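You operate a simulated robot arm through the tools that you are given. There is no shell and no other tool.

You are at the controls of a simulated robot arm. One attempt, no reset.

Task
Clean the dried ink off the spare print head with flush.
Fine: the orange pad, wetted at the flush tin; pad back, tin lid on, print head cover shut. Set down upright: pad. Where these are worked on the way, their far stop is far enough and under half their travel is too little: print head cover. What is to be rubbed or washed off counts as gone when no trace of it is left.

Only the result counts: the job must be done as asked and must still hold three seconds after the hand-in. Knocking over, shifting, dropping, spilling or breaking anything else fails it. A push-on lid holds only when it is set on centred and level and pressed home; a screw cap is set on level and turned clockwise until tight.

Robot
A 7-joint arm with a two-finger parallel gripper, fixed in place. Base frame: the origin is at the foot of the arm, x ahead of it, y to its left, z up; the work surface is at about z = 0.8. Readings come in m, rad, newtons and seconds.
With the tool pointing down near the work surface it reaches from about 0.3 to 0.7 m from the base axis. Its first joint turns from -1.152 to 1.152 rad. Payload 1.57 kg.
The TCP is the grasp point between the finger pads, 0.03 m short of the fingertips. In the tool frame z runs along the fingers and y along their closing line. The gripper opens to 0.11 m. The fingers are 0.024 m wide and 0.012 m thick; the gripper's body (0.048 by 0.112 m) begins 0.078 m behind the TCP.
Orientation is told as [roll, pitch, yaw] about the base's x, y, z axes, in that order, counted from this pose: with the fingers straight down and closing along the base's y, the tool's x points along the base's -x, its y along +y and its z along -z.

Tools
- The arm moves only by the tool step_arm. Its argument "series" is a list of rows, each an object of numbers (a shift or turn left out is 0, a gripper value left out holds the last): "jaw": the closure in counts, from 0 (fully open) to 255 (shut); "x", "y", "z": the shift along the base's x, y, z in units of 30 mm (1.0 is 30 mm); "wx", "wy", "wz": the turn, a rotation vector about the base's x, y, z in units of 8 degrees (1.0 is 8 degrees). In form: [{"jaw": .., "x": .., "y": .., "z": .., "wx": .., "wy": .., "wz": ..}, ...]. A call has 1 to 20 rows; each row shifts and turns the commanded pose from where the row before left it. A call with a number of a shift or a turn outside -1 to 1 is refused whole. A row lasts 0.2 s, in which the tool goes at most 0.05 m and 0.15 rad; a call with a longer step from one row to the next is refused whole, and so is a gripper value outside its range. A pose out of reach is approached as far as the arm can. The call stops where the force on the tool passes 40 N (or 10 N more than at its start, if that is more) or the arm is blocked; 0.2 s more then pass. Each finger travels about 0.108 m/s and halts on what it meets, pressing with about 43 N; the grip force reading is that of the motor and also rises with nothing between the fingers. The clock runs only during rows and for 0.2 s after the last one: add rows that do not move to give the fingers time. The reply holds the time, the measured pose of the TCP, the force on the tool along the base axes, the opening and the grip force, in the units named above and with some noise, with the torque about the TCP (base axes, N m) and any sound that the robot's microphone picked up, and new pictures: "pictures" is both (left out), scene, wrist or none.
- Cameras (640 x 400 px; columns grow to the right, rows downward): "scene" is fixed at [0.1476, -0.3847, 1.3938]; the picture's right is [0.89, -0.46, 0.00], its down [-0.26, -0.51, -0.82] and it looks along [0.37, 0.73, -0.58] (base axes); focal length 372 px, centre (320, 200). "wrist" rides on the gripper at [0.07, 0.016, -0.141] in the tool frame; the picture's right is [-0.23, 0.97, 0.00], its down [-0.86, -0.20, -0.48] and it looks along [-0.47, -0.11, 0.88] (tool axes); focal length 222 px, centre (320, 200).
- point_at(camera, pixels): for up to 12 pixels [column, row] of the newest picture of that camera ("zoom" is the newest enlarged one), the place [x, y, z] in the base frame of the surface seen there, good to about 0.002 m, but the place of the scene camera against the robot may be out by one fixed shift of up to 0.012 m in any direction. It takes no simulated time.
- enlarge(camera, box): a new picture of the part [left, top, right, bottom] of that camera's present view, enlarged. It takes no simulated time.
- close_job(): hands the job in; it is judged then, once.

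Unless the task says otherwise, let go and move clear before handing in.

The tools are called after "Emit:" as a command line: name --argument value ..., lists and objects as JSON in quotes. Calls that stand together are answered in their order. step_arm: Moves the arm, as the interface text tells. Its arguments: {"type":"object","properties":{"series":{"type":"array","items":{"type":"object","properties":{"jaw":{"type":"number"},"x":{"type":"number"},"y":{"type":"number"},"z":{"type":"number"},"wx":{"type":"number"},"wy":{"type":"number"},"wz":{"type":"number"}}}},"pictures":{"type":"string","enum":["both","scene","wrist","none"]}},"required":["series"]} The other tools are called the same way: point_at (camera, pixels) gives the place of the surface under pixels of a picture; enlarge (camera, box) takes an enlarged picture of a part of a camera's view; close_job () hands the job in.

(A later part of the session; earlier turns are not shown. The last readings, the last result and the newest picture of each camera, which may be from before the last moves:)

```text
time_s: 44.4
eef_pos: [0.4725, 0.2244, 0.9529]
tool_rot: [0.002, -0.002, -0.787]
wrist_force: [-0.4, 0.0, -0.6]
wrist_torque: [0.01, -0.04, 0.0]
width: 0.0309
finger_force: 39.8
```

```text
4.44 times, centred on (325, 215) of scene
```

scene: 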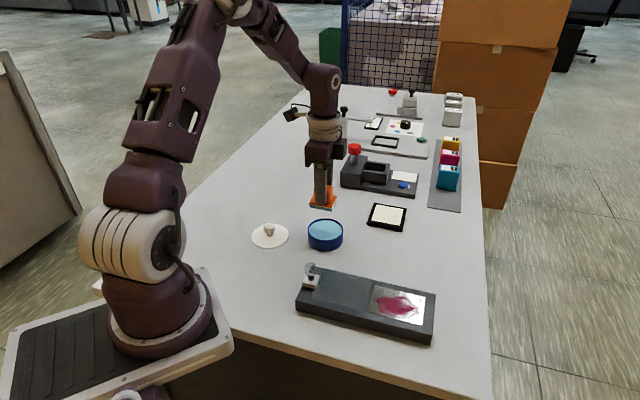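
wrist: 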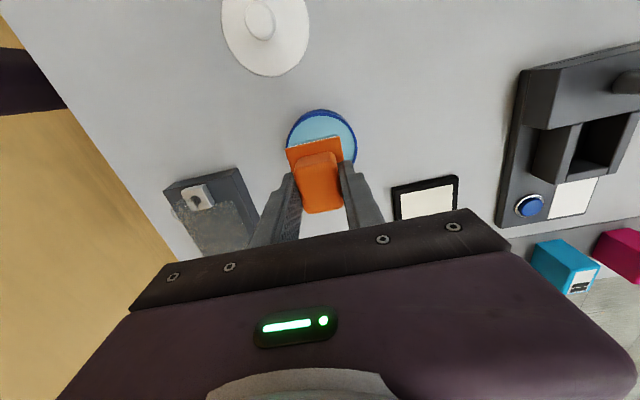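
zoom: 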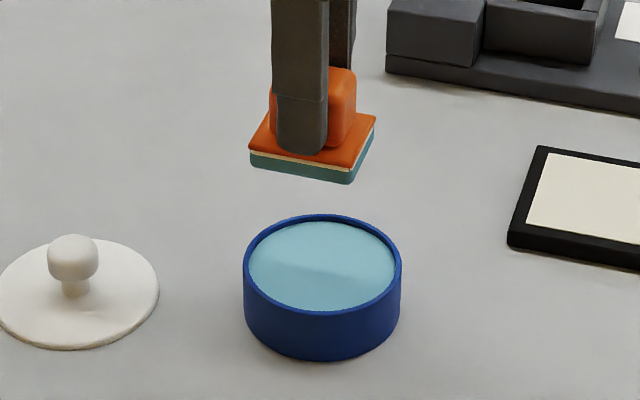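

The sponge is teal and the tin sits where it was. I'll move the pad past the print head so the wrist camera can see the ink plate clearly for measurement.

Emit:
step_arm --series '[{"x": 0.2, "y": -0.87, "z": 0.1}, {"x": 0.2, "y": -0.87, "z": 0.1}, {"x": 0.2, "y": -0.87}, {"x": 0.2, "y": -0.87}, {"x": 0.2, "y": -0.87}, {"x": 0.2, "y": -0.87}, {"x": 0.2, "y": -0.87}, {"x": 0.2, "y": -0.87}, {"x": 0.2, "y": -0.87}, {"x": 0.2, "y": -0.87}, {"x": 0.2, "y": -0.87}, {"x": 0.2, "y": -0.87}, {}, {}]'

Emit:
enlarge --camera "wrist" --box '[240, 60, 420, 200]'

```text
time_s: 47.4
eef_pos: [0.5465, -0.0847, 0.9582]
tool_rot: [0.001, 0.0, -0.785]
wrist_force: [-0.1, -1.0, -0.6]
wrist_torque: [0.0, 0.0, -0.04]
width: 0.0308
finger_force: 39.5
```

scene: 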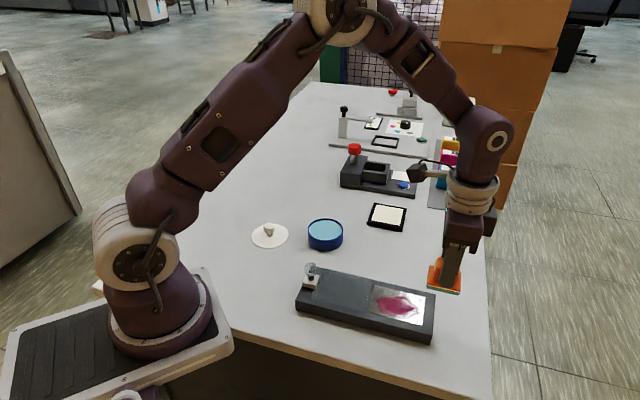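
wrist: 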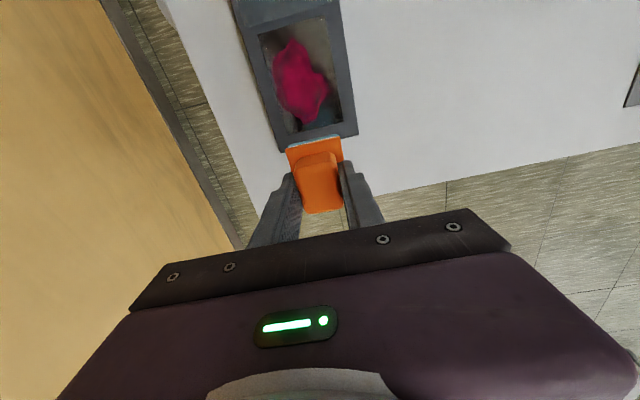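

```text
2.86 times, centred on (330, 130) of wrist
```

zoom: 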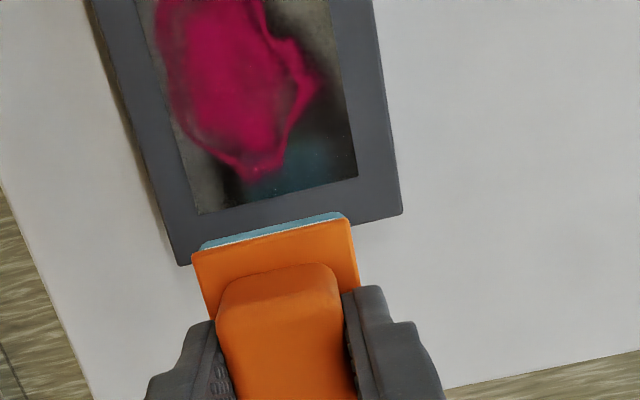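

I'll take one more zoom higher up, then measure plate corners and ink extents.

Emit:
enlarge --camera "wrist" --box '[230, 0, 380, 145]'

```text
2.76 times, centred on (305, 72) of wrist
```

zoom: 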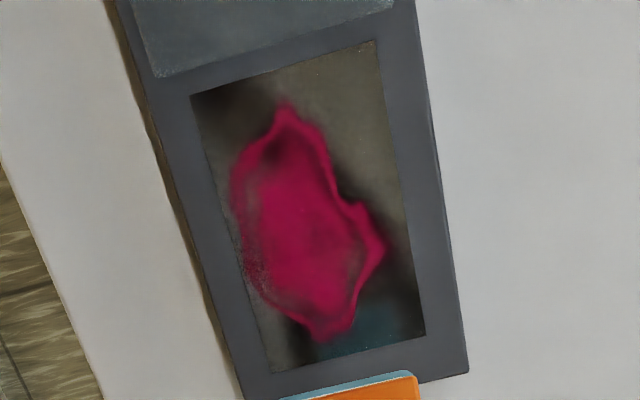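

Emit:
point_at --camera "zoom" --pixels '[[192, 97], [374, 43], [424, 333], [273, 370], [285, 100], [388, 245], [320, 342], [232, 190], [255, 280], [310, 220], [467, 370], [160, 75]]'

Emit:
point_at --camera "scene" --pixels '[[376, 285], [425, 297], [422, 325], [368, 312], [377, 296], [418, 312], [313, 267], [434, 294], [395, 303]]'

Emit:
enlarge --camera "scene" --box '[355, 270, 445, 345]'

```text
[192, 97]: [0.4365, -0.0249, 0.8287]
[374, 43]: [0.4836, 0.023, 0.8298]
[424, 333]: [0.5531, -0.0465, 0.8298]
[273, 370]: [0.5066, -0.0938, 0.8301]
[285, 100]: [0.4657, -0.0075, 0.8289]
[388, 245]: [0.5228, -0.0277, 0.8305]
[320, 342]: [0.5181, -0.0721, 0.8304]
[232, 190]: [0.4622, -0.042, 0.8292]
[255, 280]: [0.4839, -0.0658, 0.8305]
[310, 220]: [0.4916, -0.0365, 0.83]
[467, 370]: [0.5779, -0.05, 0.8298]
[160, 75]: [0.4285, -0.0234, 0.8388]
```

```text
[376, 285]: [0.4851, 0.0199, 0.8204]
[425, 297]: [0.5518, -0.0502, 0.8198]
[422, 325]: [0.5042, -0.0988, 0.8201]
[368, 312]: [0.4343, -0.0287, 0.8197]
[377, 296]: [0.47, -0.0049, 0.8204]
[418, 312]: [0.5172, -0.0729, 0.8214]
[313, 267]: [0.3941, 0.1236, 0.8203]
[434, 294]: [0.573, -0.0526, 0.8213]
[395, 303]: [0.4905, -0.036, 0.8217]
```

```text
5.33 times, centred on (400, 308) of scene
```

zoom: 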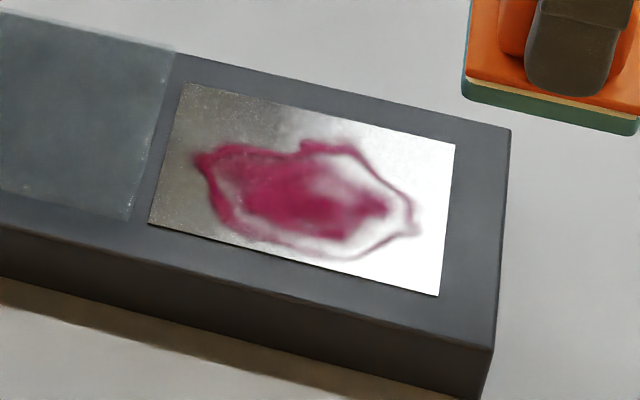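

The plate is 98 × 67 mm centred at (0.495, -0.0355), top z 0.830, with ink over most of it. I'll bring the pad over the centre and come down slowly to light contact near TCP z 0.881.

Emit:
step_arm --series '[{"x": -0.86, "y": 0.82}, {"x": -0.86, "y": 0.82}, {"z": -0.8}, {"z": -0.8}, {"z": -0.6}, {"z": -0.2}, {}]'

Emit:
enlarge --camera "scene" --box '[345, 250, 445, 345]'

```text
time_s: 49.0
eef_pos: [0.4928, -0.0376, 0.8862]
tool_rot: [0.002, -0.001, -0.788]
wrist_force: [-0.3, -0.1, -0.5]
wrist_torque: [0.01, 0.01, 0.03]
width: 0.0309
finger_force: 40.1
```

scene: 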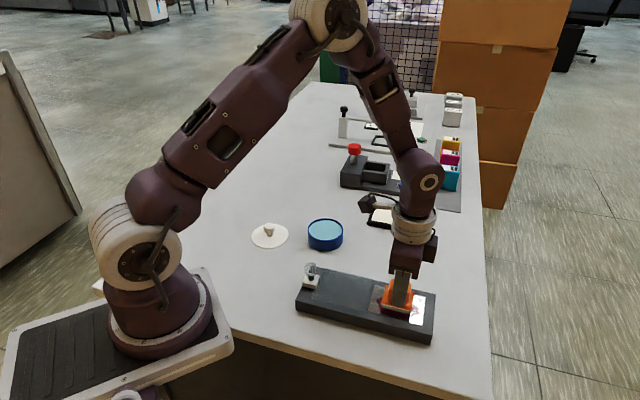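
wrist: 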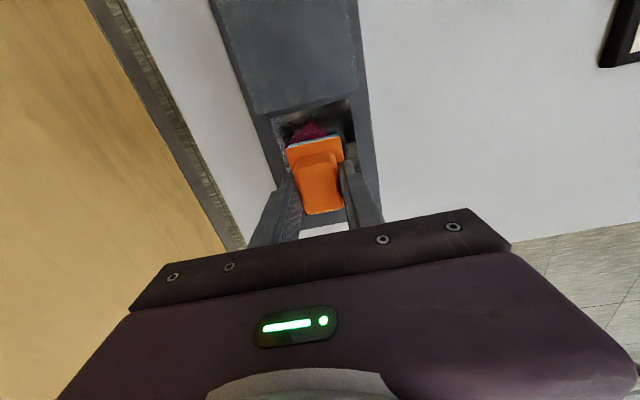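

```text
4.21 times, centred on (395, 298) of scene
```

zoom: 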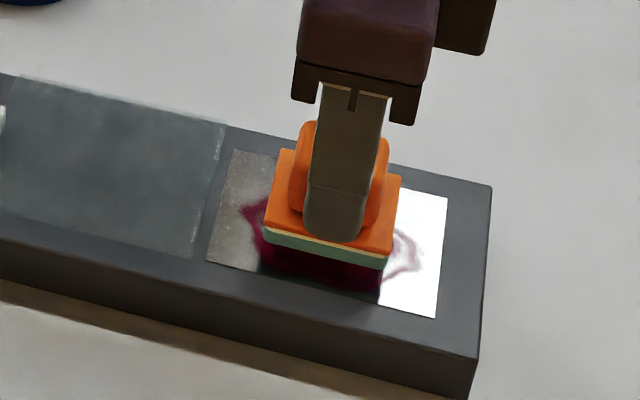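

The pad hovers about 5 mm above the plate centre. I'll lower 1–1.5 mm at a time until I feel contact.

Emit:
step_arm --series '[{"z": -0.06}, {"z": -0.05}, {"z": -0.04}, {}]' --pictures "none"

```text
time_s: 50.0
eef_pos: [0.4929, -0.0377, 0.883]
tool_rot: [0.001, -0.002, -0.79]
wrist_force: [0.3, 0.1, -1.4]
wrist_torque: [-0.02, 0.0, -0.02]
width: 0.0308
finger_force: 39.9
```

Emit:
step_arm --series '[{"z": -0.04}, {"z": -0.03}, {}]' --pictures "none"

```text
time_s: 50.8
eef_pos: [0.4929, -0.0383, 0.8806]
tool_rot: [0.001, 0.0, -0.787]
wrist_force: [0.7, -0.5, -0.1]
wrist_torque: [0.0, 0.01, 0.0]
width: 0.0308
finger_force: 39.9
```

Emit:
step_arm --series '[{"z": -0.03}, {"z": -0.02}, {}]' --pictures "scene"

Emit:
enlarge --camera "scene" --box '[345, 250, 445, 345]'

```text
time_s: 51.6
eef_pos: [0.4935, -0.0391, 0.8798]
tool_rot: [0.003, 0.001, -0.787]
wrist_force: [-0.8, -0.2, -0.5]
wrist_torque: [0.03, -0.03, 0.0]
width: 0.0311
finger_force: 39.8
```

scene: 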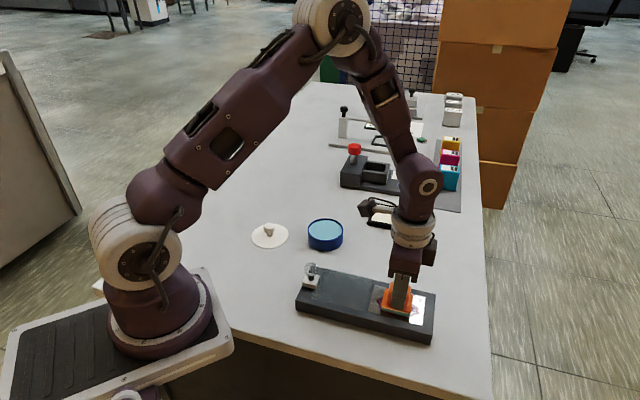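

```text
4.21 times, centred on (395, 298) of scene
```

zoom: 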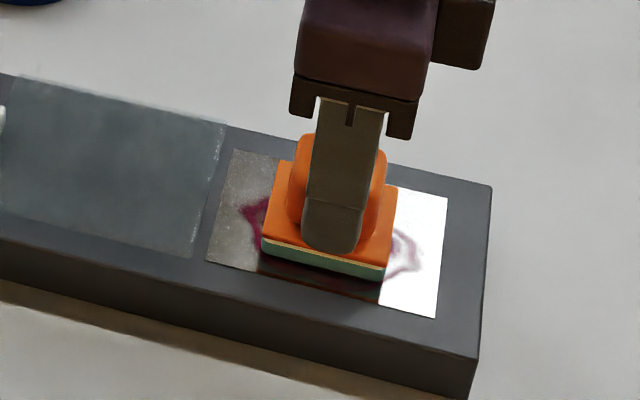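

Still no contact force at z 0.880. I'll continue down in small steps.

Emit:
step_arm --series '[{"z": -0.03}, {}, {"z": -0.03}, {}]' --pictures "none"

```text
time_s: 52.6
eef_pos: [0.4937, -0.0381, 0.8775]
tool_rot: [0.004, -0.004, -0.789]
wrist_force: [-6.7, -0.8, 29.6]
wrist_torque: [-0.16, 0.31, -0.01]
width: 0.0309
finger_force: 40.0
```

Contact at 30 N. I'll ease up about half a millimetre to a lighter press and take a look.

Emit:
step_arm --series '[{"z": 0.016}, {}]'

Emit:
enlarge --camera "scene" --box '[345, 250, 445, 345]'

```text
time_s: 53.2
eef_pos: [0.4932, -0.0363, 0.878]
tool_rot: [-0.001, 0.0, -0.787]
wrist_force: [0.8, -2.2, 5.7]
wrist_torque: [-0.23, -0.17, 0.0]
width: 0.0312
finger_force: 39.8
```

scene: 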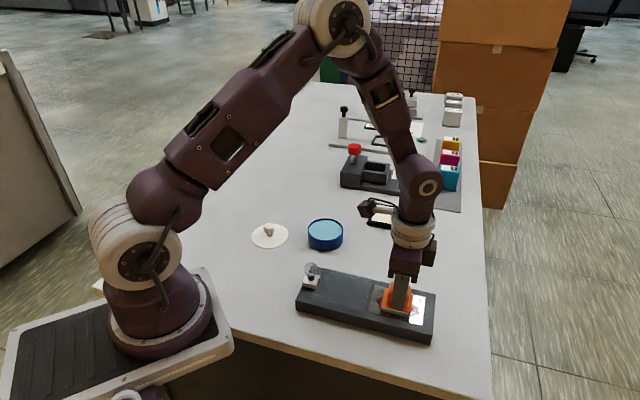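
wrist: 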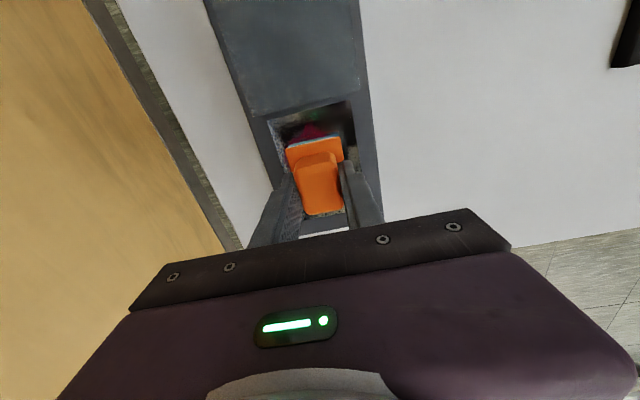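

```text
4.21 times, centred on (395, 298) of scene
```

zoom: 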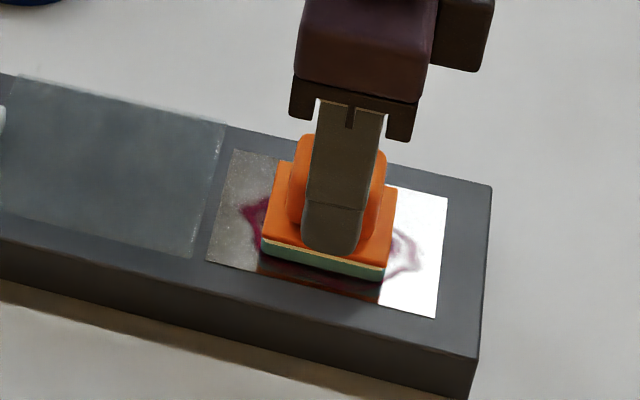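

Light contact of 6 N with the sponge flat on the plate. I'll start with a stroke toward the right end and watch force and ink.

Emit:
step_arm --series '[{"x": 0.165, "y": -0.165}, {"x": 0.165, "y": -0.165}, {"x": 0.165, "y": -0.165}, {"x": 0.165, "y": -0.165}, {}]'

Emit:
enlarge --camera "scene" --box '[345, 250, 445, 345]'

Emit:
enlarge --camera "wrist" --box '[240, 60, 400, 220]'

```text
time_s: 54.4
eef_pos: [0.5133, -0.0573, 0.8772]
tool_rot: [0.003, 0.001, -0.786]
wrist_force: [-4.6, 5.4, 20.2]
wrist_torque: [-0.04, 0.17, 0.0]
width: 0.031
finger_force: 39.7
```

scene: 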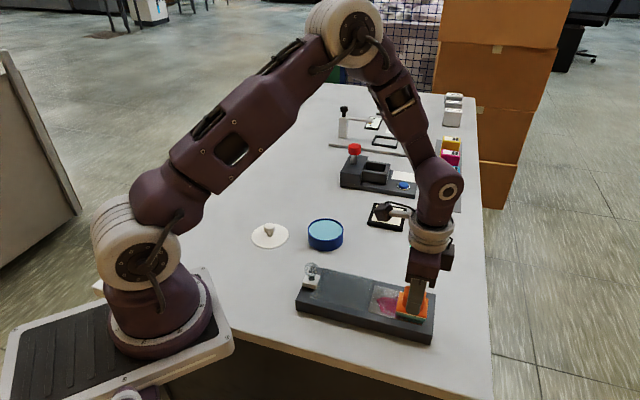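
wrist: 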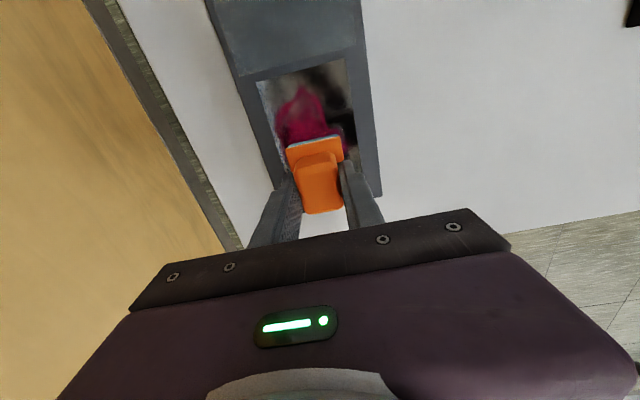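

```text
4.21 times, centred on (395, 298) of scene
```

zoom: 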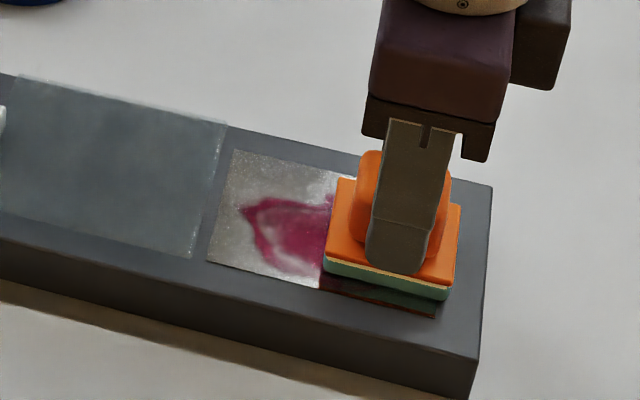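

```text
2.50 times, centred on (320, 140) of wrist
```

zoom: 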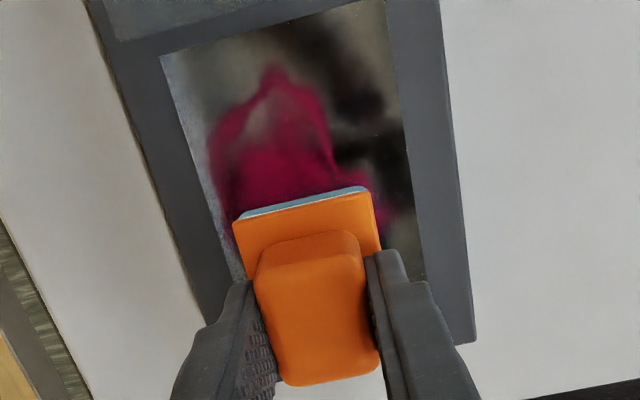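

Force is 20 N with mild friction; fading isn't obvious yet under one pass. I'll do a return stroke across the middle and back.

Emit:
step_arm --series '[{"x": -0.176, "y": 0.176}, {"x": -0.176, "y": 0.176}, {"x": -0.176, "y": 0.176}, {"x": -0.176, "y": 0.176}, {"x": -0.176, "y": 0.176}, {"x": -0.176, "y": 0.176}, {"x": -0.176, "y": 0.176}, {}]'

Emit:
enlarge --camera "scene" --box '[345, 250, 445, 345]'

```text
time_s: 56.2
eef_pos: [0.477, -0.0213, 0.8768]
tool_rot: [0.003, 0.0, -0.789]
wrist_force: [1.0, -0.4, 0.5]
wrist_torque: [-0.01, -0.02, 0.0]
width: 0.031
finger_force: 40.1
```

scene: 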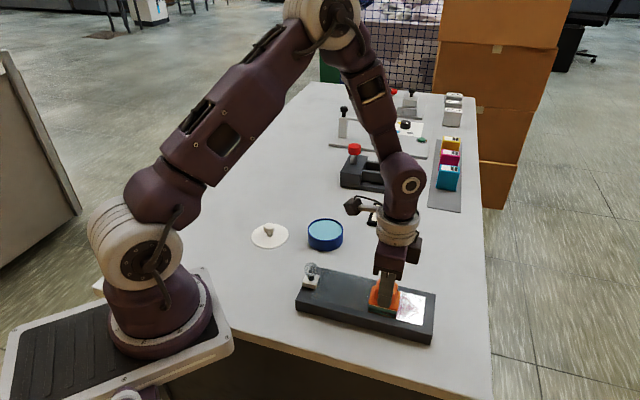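
wrist: 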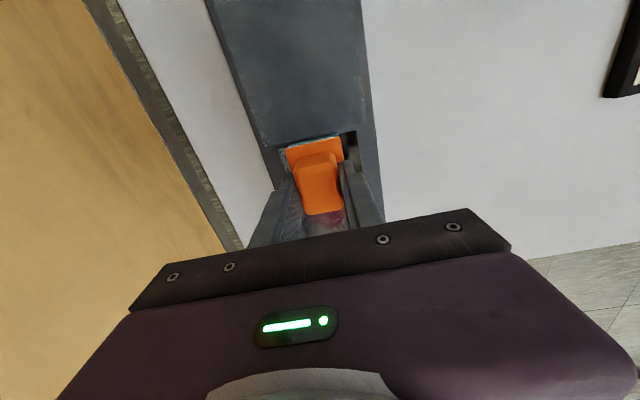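

```text
4.21 times, centred on (395, 298) of scene
```

zoom: 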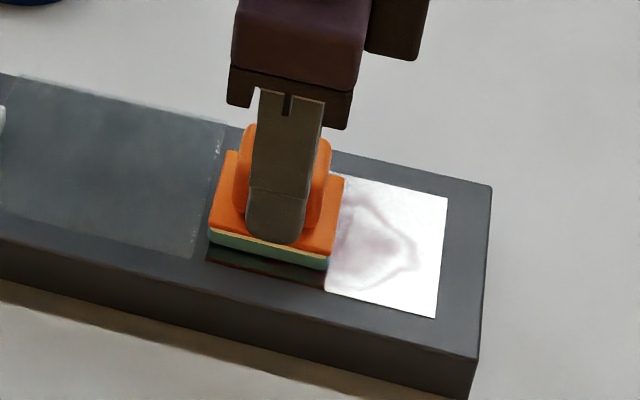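

The ink on the right has faded strongly, so rubbing works; contact went light at the left end. I'll press about half a millimetre more and stroke back.

Emit:
step_arm --series '[{"z": -0.02}, {"x": 0.176, "y": -0.176}, {"x": 0.176, "y": -0.176}, {"x": 0.176, "y": -0.176}, {"x": 0.176, "y": -0.176}, {"x": 0.176, "y": -0.176}, {"x": 0.176, "y": -0.176}, {"x": 0.176, "y": -0.176}, {}]' --pictures "scene"

Emit:
enlarge --camera "scene" --box '[345, 250, 445, 345]'

```text
time_s: 58.2
eef_pos: [0.5147, -0.0587, 0.8771]
tool_rot: [0.0, -0.001, -0.787]
wrist_force: [-2.7, 2.3, 10.3]
wrist_torque: [-0.07, 0.17, -0.03]
width: 0.0309
finger_force: 40.0
```

scene: 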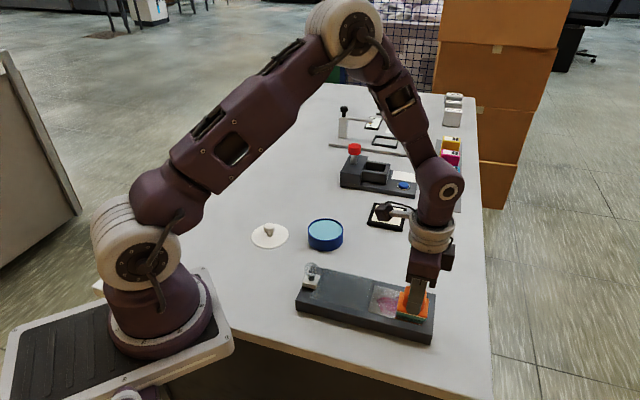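

```text
4.21 times, centred on (395, 298) of scene
```

zoom: 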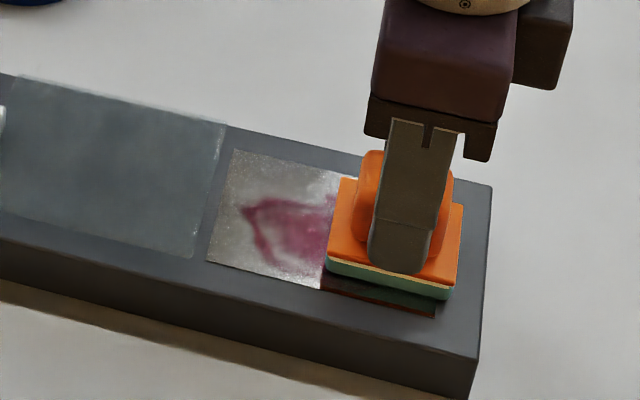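

The middle is fading; the left stays strong where contact was light. I'll shift toward the front edge and stroke left while pressing slightly more toward the left end.

Emit:
step_arm --series '[{"x": -0.15, "y": -0.15}, {"x": -0.15, "y": -0.15}, {"x": -0.176, "y": 0.176, "z": -0.003}, {"x": -0.176, "y": 0.176, "z": -0.003}, {"x": -0.176, "y": 0.176, "z": -0.003}, {"x": -0.176, "y": 0.176, "z": -0.003}, {"x": -0.176, "y": 0.176, "z": -0.003}, {"x": -0.176, "y": 0.176, "z": -0.003}, {"x": -0.176, "y": 0.176, "z": -0.003}, {}]' --pictures "scene"

Emit:
enlarge --camera "scene" --box '[345, 250, 445, 345]'

```text
time_s: 60.4
eef_pos: [0.4672, -0.0305, 0.8767]
tool_rot: [0.001, 0.0, -0.787]
wrist_force: [-0.3, -0.4, -0.7]
wrist_torque: [0.02, -0.01, 0.03]
width: 0.0308
finger_force: 40.4
```

scene: 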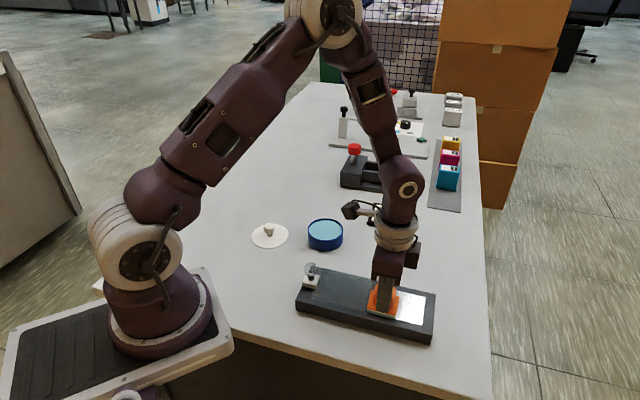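

```text
4.21 times, centred on (395, 298) of scene
```

zoom: 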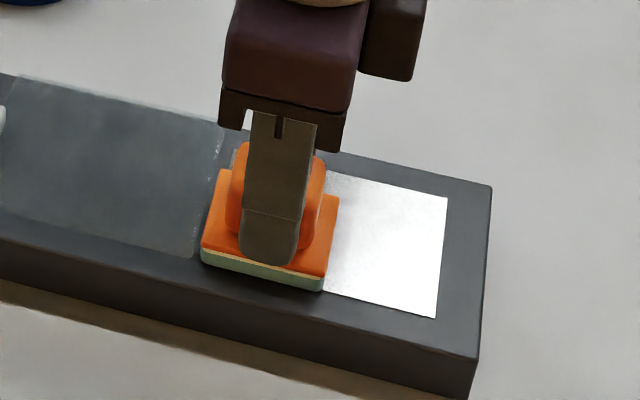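

The right side now looks clean. At this left end there's no contact force, so I'll press down a little here and check.

Emit:
step_arm --series '[{"z": -0.03}, {}]' --pictures "none"

```text
time_s: 61.0
eef_pos: [0.4673, -0.0295, 0.8773]
tool_rot: [0.003, 0.001, -0.786]
wrist_force: [-2.1, 1.9, 11.0]
wrist_torque: [-0.11, 0.13, -0.03]
width: 0.0309
finger_force: 40.2
```

11 N here. I'll rub the left half with back-and-forth strokes along the front row.

Emit:
step_arm --series '[{"x": 0.176, "y": -0.176, "z": 0.003}, {"x": 0.176, "y": -0.176, "z": 0.003}, {"x": 0.176, "y": -0.176, "z": 0.003}, {"x": 0.176, "y": -0.176, "z": 0.003}, {"x": -0.176, "y": 0.176, "z": -0.003}, {"x": -0.176, "y": 0.176, "z": -0.003}, {"x": -0.176, "y": 0.176, "z": -0.003}, {"x": -0.176, "y": 0.176, "z": -0.003}, {}]' --pictures "none"

```text
time_s: 63.0
eef_pos: [0.4676, -0.0299, 0.8773]
tool_rot: [0.003, 0.001, -0.787]
wrist_force: [-1.0, -0.2, -0.7]
wrist_torque: [-0.03, 0.01, -0.01]
width: 0.031
finger_force: 39.4
```

Contact lightens after leftward strokes, so I'll press a bit more and rub the middle and back rows of the left half.

Emit:
step_arm --series '[{"z": -0.02}, {"x": 0.176, "y": -0.176}, {"x": 0.176, "y": -0.176}, {"x": 0.176, "y": -0.176}, {"x": -0.176, "y": 0.176}, {"x": -0.176, "y": 0.176}, {"x": -0.176, "y": 0.176}, {"x": 0.18, "y": 0.18}, {"x": 0.18, "y": 0.18}, {"x": 0.176, "y": -0.176}, {"x": 0.176, "y": -0.176}, {"x": 0.176, "y": -0.176}, {}]'

Emit:
enlarge --camera "scene" --box '[345, 250, 445, 345]'

Emit:
enlarge --camera "wrist" --box '[240, 60, 400, 220]'

```text
time_s: 65.8
eef_pos: [0.4935, -0.0343, 0.8762]
tool_rot: [0.002, 0.0, -0.786]
wrist_force: [-4.7, 3.7, 16.5]
wrist_torque: [-0.03, 0.14, -0.05]
width: 0.0311
finger_force: 39.7
```

scene: 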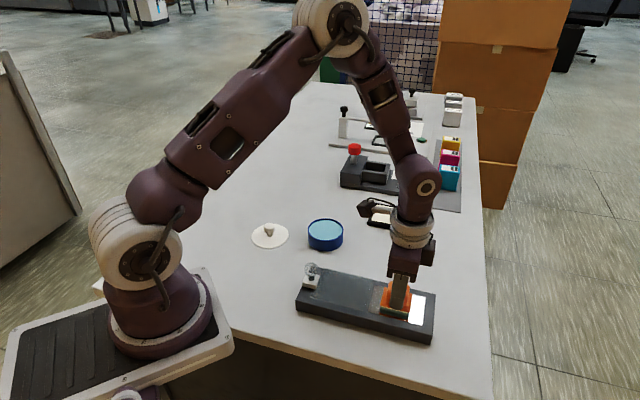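
wrist: 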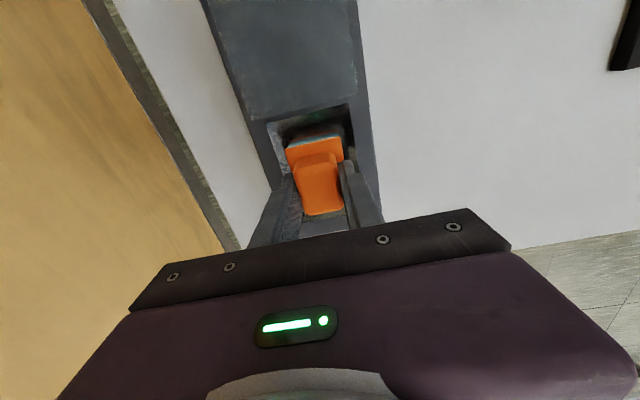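

```text
4.21 times, centred on (395, 298) of scene
```

zoom: 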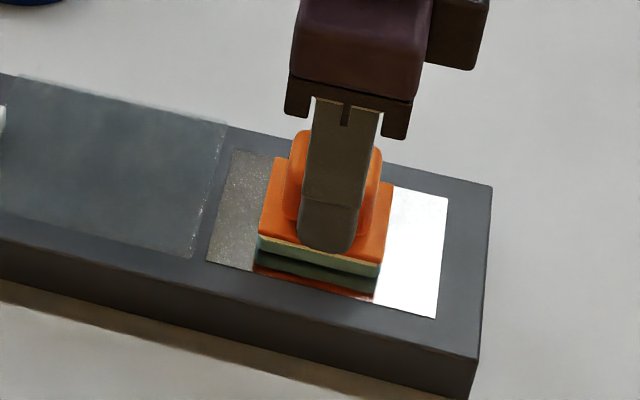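

```text
2.50 times, centred on (320, 140) of wrist
```

zoom: 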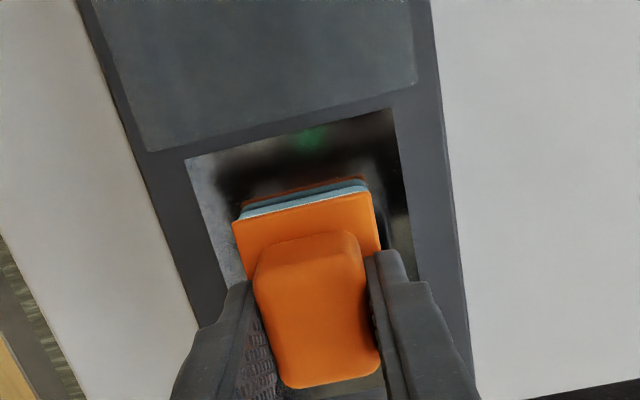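

The visible parts of the plate look clean. I'll rub the back row along the full length too, then lift to inspect.

Emit:
step_arm --series '[{"x": 0.18, "y": 0.18}, {"x": 0.18, "y": 0.18}, {"x": 0.165, "y": -0.165}, {"x": 0.165, "y": -0.165}, {"x": 0.165, "y": -0.165}, {"x": 0.165, "y": -0.165}, {"x": -0.176, "y": 0.176, "z": -0.003}, {"x": -0.176, "y": 0.176, "z": -0.003}, {"x": -0.176, "y": 0.176, "z": -0.003}, {"x": -0.176, "y": 0.176, "z": -0.003}, {"x": -0.176, "y": 0.176, "z": -0.003}, {"x": -0.176, "y": 0.176, "z": -0.003}, {"x": -0.176, "y": 0.176, "z": -0.003}, {}]' --pictures "scene"

Emit:
enlarge --camera "scene" --box '[345, 250, 445, 345]'

```text
time_s: 66.7
eef_pos: [0.5103, -0.0289, 0.8742]
tool_rot: [0.005, 0.003, -0.788]
wrist_force: [-4.6, 1.0, 13.9]
wrist_torque: [-0.28, 0.13, -0.06]
width: 0.031
finger_force: 40.0
stopped in row 4: the force on the tool passed its limit at 43 N (the readings are from after the stop); the commanded pose is now the measured one
```

scene: 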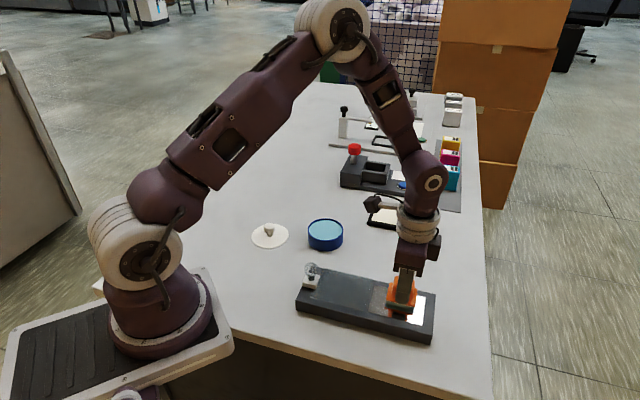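

```text
4.21 times, centred on (395, 298) of scene
```

zoom: 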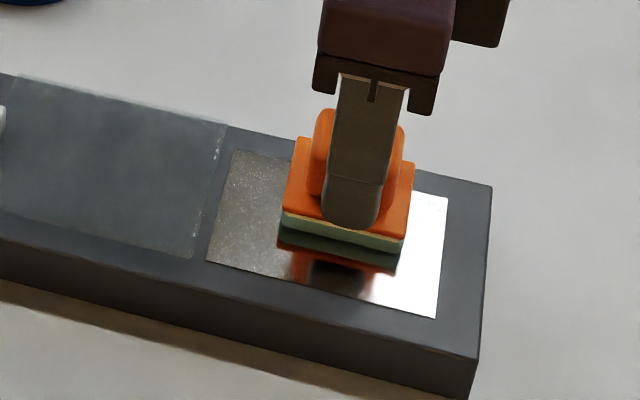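

The force limit stopped the stroke at 43 N; it's now at 14 N and nothing looks disturbed. I'll ease up slightly and continue the back row with a little lift going right.

Emit:
step_arm --series '[{"z": 0.012}, {"x": 0.17, "y": -0.17, "z": 0.005}, {"x": 0.17, "y": -0.17, "z": 0.005}, {"x": 0.17, "y": -0.17, "z": 0.005}, {}]' --pictures "none"

```text
time_s: 67.9
eef_pos: [0.5266, -0.044, 0.8767]
tool_rot: [0.003, 0.002, -0.787]
wrist_force: [-0.7, 0.5, 0.1]
wrist_torque: [-0.02, -0.01, -0.01]
width: 0.031
finger_force: 39.6
```

Emit:
step_arm --series '[{"z": -0.02}, {"x": -0.176, "y": 0.176}, {"x": -0.176, "y": 0.176}, {"x": -0.176, "y": 0.176}, {"x": -0.176, "y": 0.176}, {"x": -0.176, "y": 0.176}, {"x": -0.176, "y": 0.176}, {"x": -0.176, "y": 0.176}, {}]' --pictures "none"

```text
time_s: 69.9
eef_pos: [0.4898, -0.0073, 0.8754]
tool_rot: [0.005, -0.001, -0.788]
wrist_force: [0.4, 0.2, 2.4]
wrist_torque: [-0.13, -0.03, 0.0]
width: 0.031
finger_force: 40.5
```

That's the back row done. I'll lift and move toward the right to inspect the whole plate with both cameras.

Emit:
step_arm --series '[{"z": 0.4}, {"z": 0.9}, {"z": 0.9}, {"z": 0.5, "x": 0.4, "y": -0.5}, {"x": 0.7, "y": -0.8}, {"x": 0.7, "y": -0.8}, {}]'

Emit:
enlarge --camera "wrist" --box '[230, 0, 380, 145]'

Emit:
enlarge --camera "scene" --box '[355, 270, 445, 345]'

```text
time_s: 71.5
eef_pos: [0.5443, -0.0709, 0.9565]
tool_rot: [0.003, 0.003, -0.787]
wrist_force: [-0.2, 0.3, -1.1]
wrist_torque: [0.01, -0.01, 0.01]
width: 0.031
finger_force: 39.4
```

scene: 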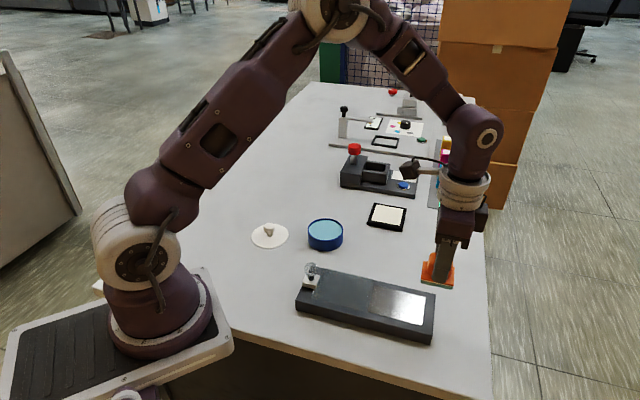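
wrist: 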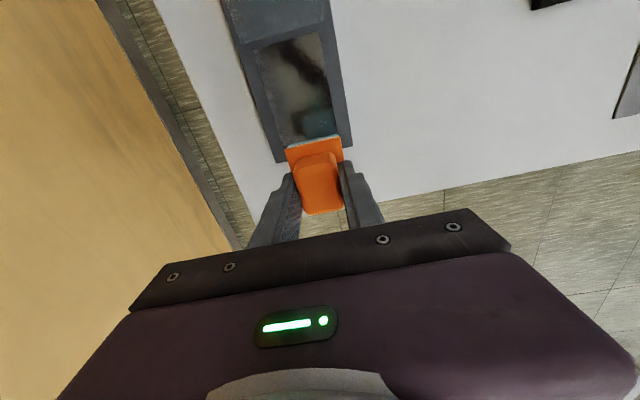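

```text
2.76 times, centred on (305, 72) of wrist
```

zoom: 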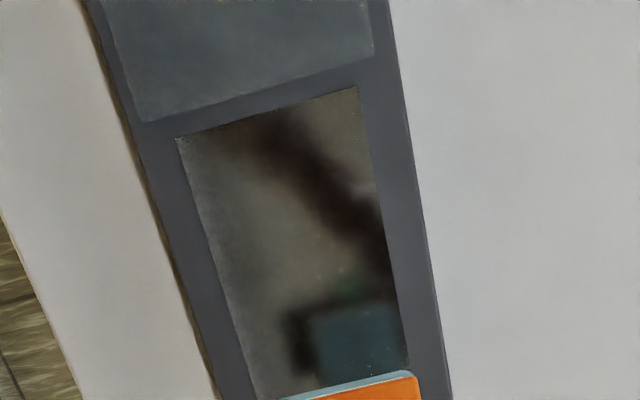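

```text
5.33 times, centred on (400, 308) of scene
```

zoom: 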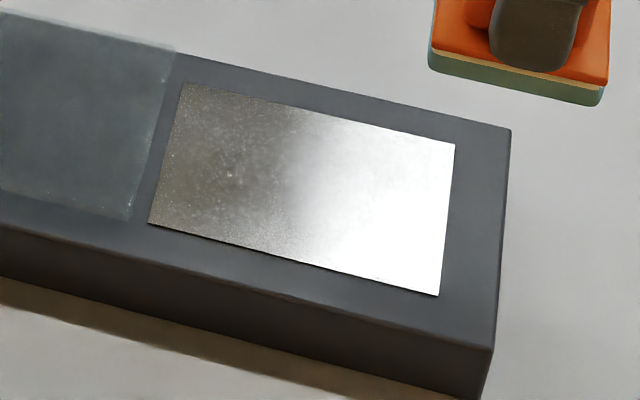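

Both views show a clean reflective plate with no pink. I'll zoom in closely to check for faint residue.

Emit:
enlarge --camera "scene" --box '[365, 280, 405, 320]'

Emit:
enlarge --camera "scene" --box '[392, 285, 432, 330]'

Emit:
enlarge --camera "wrist" --box '[255, 25, 345, 140]'

```text
10.00 times, centred on (385, 300) of scene
```

zoom: 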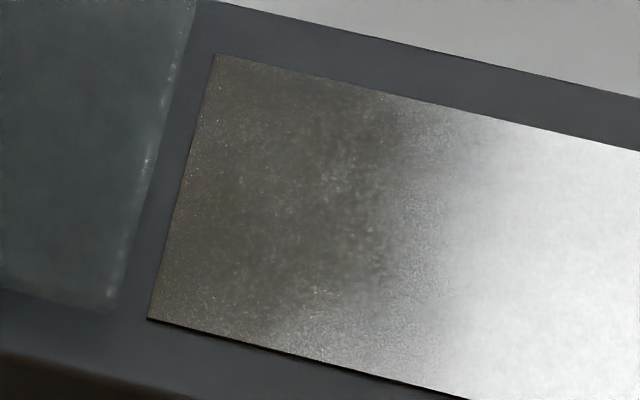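

```text
8.89 times, centred on (412, 308) of scene
```

zoom: 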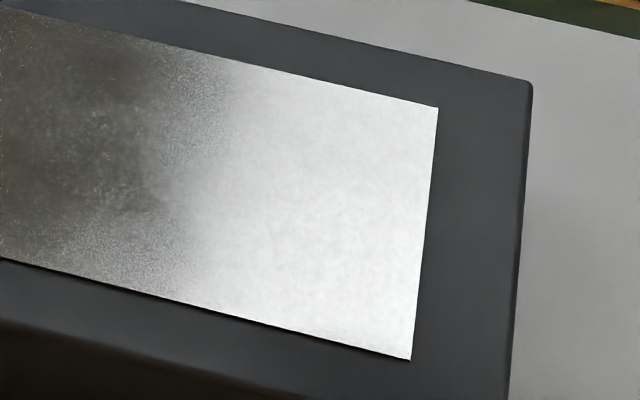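

```text
3.48 times, centred on (300, 82) of wrist
```

zoom: 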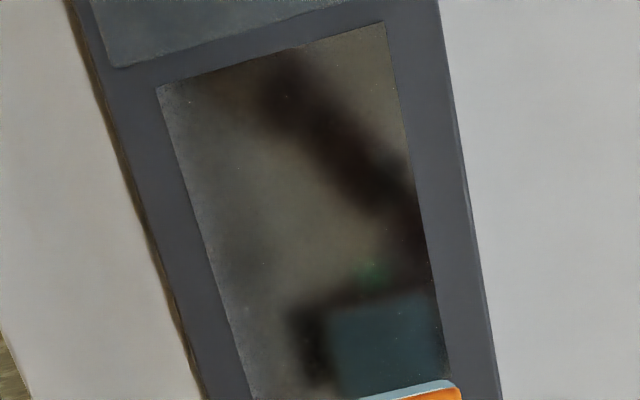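

No pink remains in any view. To be safe against an unseen trace, I'll do one more light pass, starting at the right end of the front row.

Emit:
step_arm --series '[{"x": -0.68, "y": 0.07}, {"x": -0.68, "y": 0.07}, {"z": -0.9}, {"z": -0.9}, {"z": -0.6}, {"z": -0.1}, {}]' --pictures "scene"

```text
time_s: 73.1
eef_pos: [0.5017, -0.0658, 0.8811]
tool_rot: [0.002, 0.002, -0.787]
wrist_force: [-0.2, 0.6, -1.5]
wrist_torque: [0.03, 0.04, -0.01]
width: 0.0308
finger_force: 39.8
```

scene: 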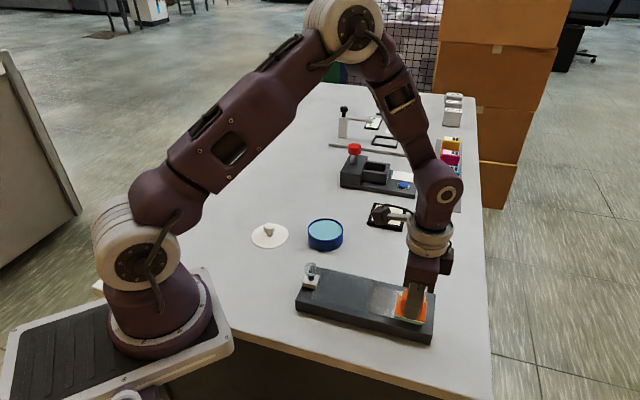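

Emit:
step_arm --series '[{"z": -0.05}, {"z": -0.04}, {"z": -0.03}, {"z": -0.02}, {}]' --pictures "none"

```text
time_s: 74.3
eef_pos: [0.5017, -0.0657, 0.8769]
tool_rot: [0.001, 0.003, -0.787]
wrist_force: [0.6, 0.2, -0.7]
wrist_torque: [0.0, -0.01, -0.01]
width: 0.0311
finger_force: 39.8
```

Emit:
step_arm --series '[{"z": -0.025}, {}, {"z": -0.02}, {}]' --pictures "none"

```text
time_s: 75.3
eef_pos: [0.504, -0.0663, 0.8762]
tool_rot: [0.005, 0.003, -0.787]
wrist_force: [-1.5, -1.3, 6.3]
wrist_torque: [-0.25, 0.12, -0.04]
width: 0.031
finger_force: 39.7
```

Contact at 6 N. I'll stroke left along the front row with a slight increase in press.

Emit:
step_arm --series '[{"x": -0.176, "y": 0.176, "z": -0.004}, {"x": -0.176, "y": 0.176, "z": -0.004}, {"x": -0.176, "y": 0.176, "z": -0.004}, {"x": -0.176, "y": 0.176, "z": -0.004}, {"x": -0.176, "y": 0.176, "z": -0.004}, {"x": -0.176, "y": 0.176, "z": -0.004}, {"x": -0.176, "y": 0.176, "z": -0.004}, {"z": -0.01}, {}]' --pictures "none"

```text
time_s: 77.3
eef_pos: [0.4647, -0.0289, 0.8751]
tool_rot: [0.006, 0.002, -0.789]
wrist_force: [-0.2, 1.4, 26.2]
wrist_torque: [-0.26, 0.07, 0.0]
width: 0.031
finger_force: 40.0
```

26 N here. I'll shift to the middle row and stroke right while easing up.

Emit:
step_arm --series '[{"z": 0.008}, {"x": 0.18, "y": 0.18}, {"x": 0.18, "y": 0.18}, {"x": 0.17, "y": -0.17, "z": 0.003}, {"x": 0.17, "y": -0.17, "z": 0.003}, {"x": 0.17, "y": -0.17, "z": 0.003}, {"x": 0.17, "y": -0.17, "z": 0.003}, {"x": 0.17, "y": -0.17, "z": 0.003}, {"x": 0.17, "y": -0.17, "z": 0.003}, {"x": 0.17, "y": -0.17, "z": 0.003}, {}]' --pictures "none"

```text
time_s: 78.5
eef_pos: [0.4866, -0.0288, 0.8769]
tool_rot: [0.005, 0.001, -0.785]
wrist_force: [-3.0, 1.2, 13.8]
wrist_torque: [-0.21, 0.25, -0.09]
width: 0.0307
finger_force: 40.5
stopped in row 6: the force on the tool passed its limit at 41 N (the readings are from after the stop); the commanded pose is now the measured one
```

Emit:
step_arm --series '[{"z": 0.008}, {"x": 0.17, "y": -0.17, "z": 0.004}, {"x": 0.17, "y": -0.17, "z": 0.004}, {"x": 0.17, "y": -0.17, "z": 0.004}, {"x": 0.17, "y": -0.17, "z": 0.004}, {"x": 0.17, "y": -0.17, "z": 0.002}, {}]' --pictures "none"

```text
time_s: 80.2
eef_pos: [0.5129, -0.0519, 0.875]
tool_rot: [0.004, 0.001, -0.785]
wrist_force: [-4.5, 5.6, 21.4]
wrist_torque: [-0.14, 0.31, -0.11]
width: 0.0311
finger_force: 39.8
```

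The middle row is done at 21 N. Now the back row, stroking left.

Emit:
step_arm --series '[{"z": 0.006}, {"x": 0.16, "y": 0.16}, {"x": 0.16, "y": 0.16}, {"x": -0.176, "y": 0.176}, {"x": -0.176, "y": 0.176}, {"x": -0.176, "y": 0.176}, {"x": -0.176, "y": 0.176}, {"x": -0.176, "y": 0.176}, {"x": -0.176, "y": 0.176}, {}]' --pictures "none"

```text
time_s: 82.3
eef_pos: [0.4903, -0.0138, 0.8753]
tool_rot: [0.007, -0.002, -0.786]
wrist_force: [4.0, -5.3, 16.0]
wrist_torque: [-0.47, 0.07, 0.15]
width: 0.0307
finger_force: 40.5
```

The back row is covered. I'll lift and look at the plate and at how the pad sits in the grip before returning it.

Emit:
step_arm --series '[{"x": -0.12, "y": 0.12}, {"z": 0.4}, {"z": 0.9}, {"z": 0.9}, {"z": 0.5, "x": 0.5, "y": -0.5}, {"x": 0.8, "y": -0.6}, {"x": 0.8, "y": -0.4}, {"x": 0.8, "y": -0.2}, {}]'

Emit:
enlarge --camera "scene" --box '[355, 225, 475, 345]'

Emit:
enlarge --camera "wrist" --box '[265, 95, 375, 215]'

```text
time_s: 84.3
eef_pos: [0.5729, -0.061, 0.9589]
tool_rot: [0.005, 0.001, -0.785]
wrist_force: [-0.3, 0.3, -1.1]
wrist_torque: [-0.02, -0.01, -0.04]
width: 0.0309
finger_force: 39.8
```

scene: 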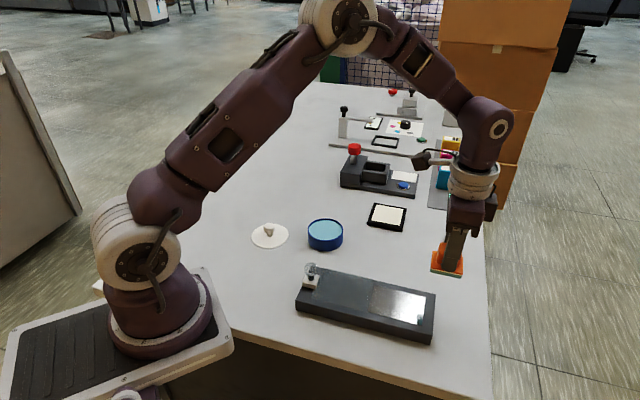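
wrist: 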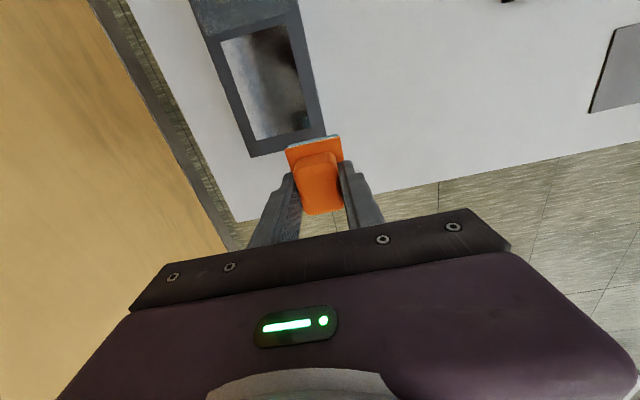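

```text
3.33 times, centred on (415, 285) of scene
```

zoom: 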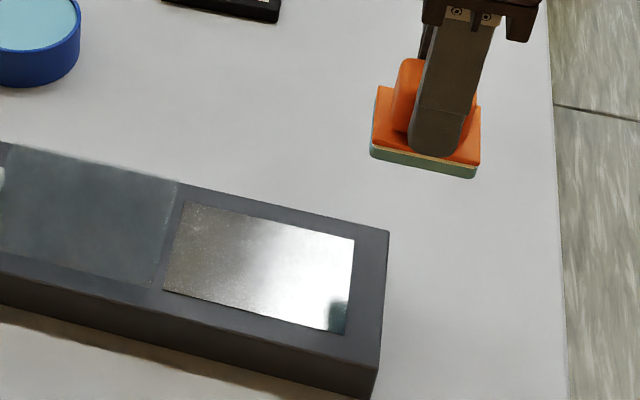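

```text
3.33 times, centred on (320, 155) of wrist
```

zoom: 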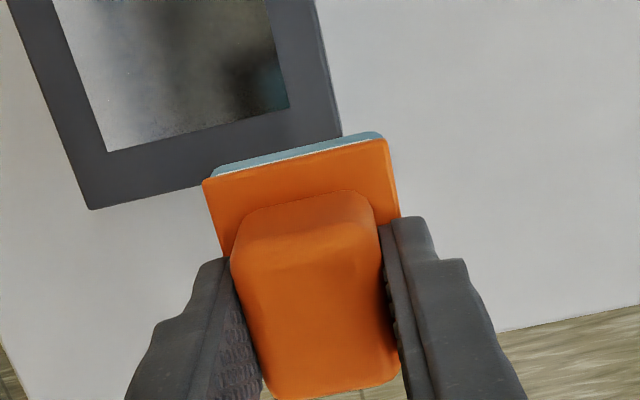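

The plate is clean; the dark patch at its lower right is just the pad's reflection. I'll check whether the pad is level in the grip by reading its plate corners.

Emit:
point_at --camera "zoom" --pixels '[[210, 186], [380, 150], [225, 240], [392, 205], [300, 170], [300, 240], [250, 290], [370, 260], [320, 390], [290, 380]]'

Emit:
enlarge --camera "scene" --box '[415, 215, 485, 285]'

```text
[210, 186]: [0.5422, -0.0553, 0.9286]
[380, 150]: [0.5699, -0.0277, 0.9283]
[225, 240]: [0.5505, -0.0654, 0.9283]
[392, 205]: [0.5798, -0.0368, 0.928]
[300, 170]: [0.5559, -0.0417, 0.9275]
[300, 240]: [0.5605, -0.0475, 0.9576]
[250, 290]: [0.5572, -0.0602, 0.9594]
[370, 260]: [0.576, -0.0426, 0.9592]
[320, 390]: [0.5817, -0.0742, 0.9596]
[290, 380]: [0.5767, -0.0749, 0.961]
```

```text
5.71 times, centred on (450, 250) of scene
```

zoom: 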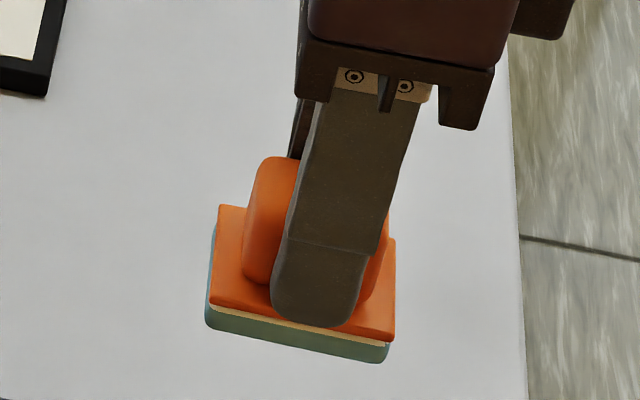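

The pad is level but has slid up about 5 mm in the grip, so it should touch the table near TCP z 0.846. I'll carry it back to its original place at (0.669, 0.0453) and start lowering.

Emit:
step_arm --series '[{"x": 0.64, "y": 0.709}, {"x": 0.64, "y": 0.709}, {"x": 0.64, "y": 0.709}, {"x": 0.64, "y": 0.709}, {"x": 0.64, "y": 0.709}, {"z": -0.8}, {"z": -0.9}, {"z": -0.9}, {"z": -0.7}, {}]'

Emit:
enlarge --camera "scene" --box '[400, 215, 480, 275]'

```text
time_s: 86.5
eef_pos: [0.6693, 0.048, 0.8565]
tool_rot: [0.005, 0.002, -0.785]
wrist_force: [0.7, 0.2, -0.2]
wrist_torque: [0.01, 0.01, -0.02]
width: 0.0308
finger_force: 40.0
```

scene: 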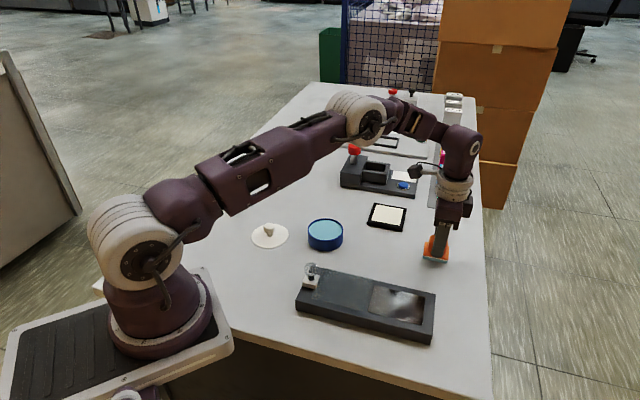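
wrist: 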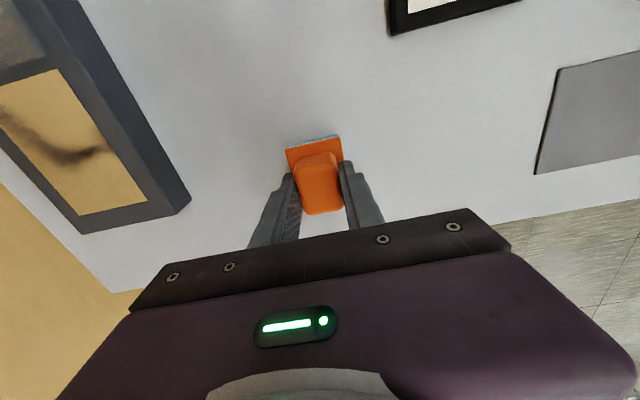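

```text
6.67 times, centred on (440, 245) of scene
```

zoom: 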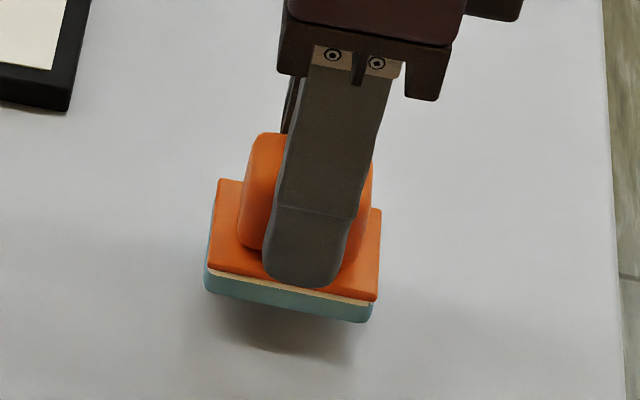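

The pad is about 10 mm above its spot with a clear shadow gap. I'll nudge y by -2 mm and lower in small steps.

Emit:
step_arm --series '[{"y": -0.07, "z": -0.1}, {"z": -0.1}, {"z": -0.05}, {}]' --pictures "none"

```text
time_s: 87.5
eef_pos: [0.6711, 0.045, 0.852]
tool_rot: [0.006, 0.003, -0.783]
wrist_force: [0.0, -0.6, -0.9]
wrist_torque: [0.0, 0.01, 0.0]
width: 0.031
finger_force: 40.3
```

Emit:
step_arm --series '[{"z": -0.05}, {"z": -0.05}, {"z": -0.03}, {}]' --pictures "none"

```text
time_s: 88.5
eef_pos: [0.6708, 0.0448, 0.8467]
tool_rot: [0.005, 0.001, -0.783]
wrist_force: [0.0, -0.2, -0.4]
wrist_torque: [0.0, 0.0, 0.02]
width: 0.0311
finger_force: 40.4
```

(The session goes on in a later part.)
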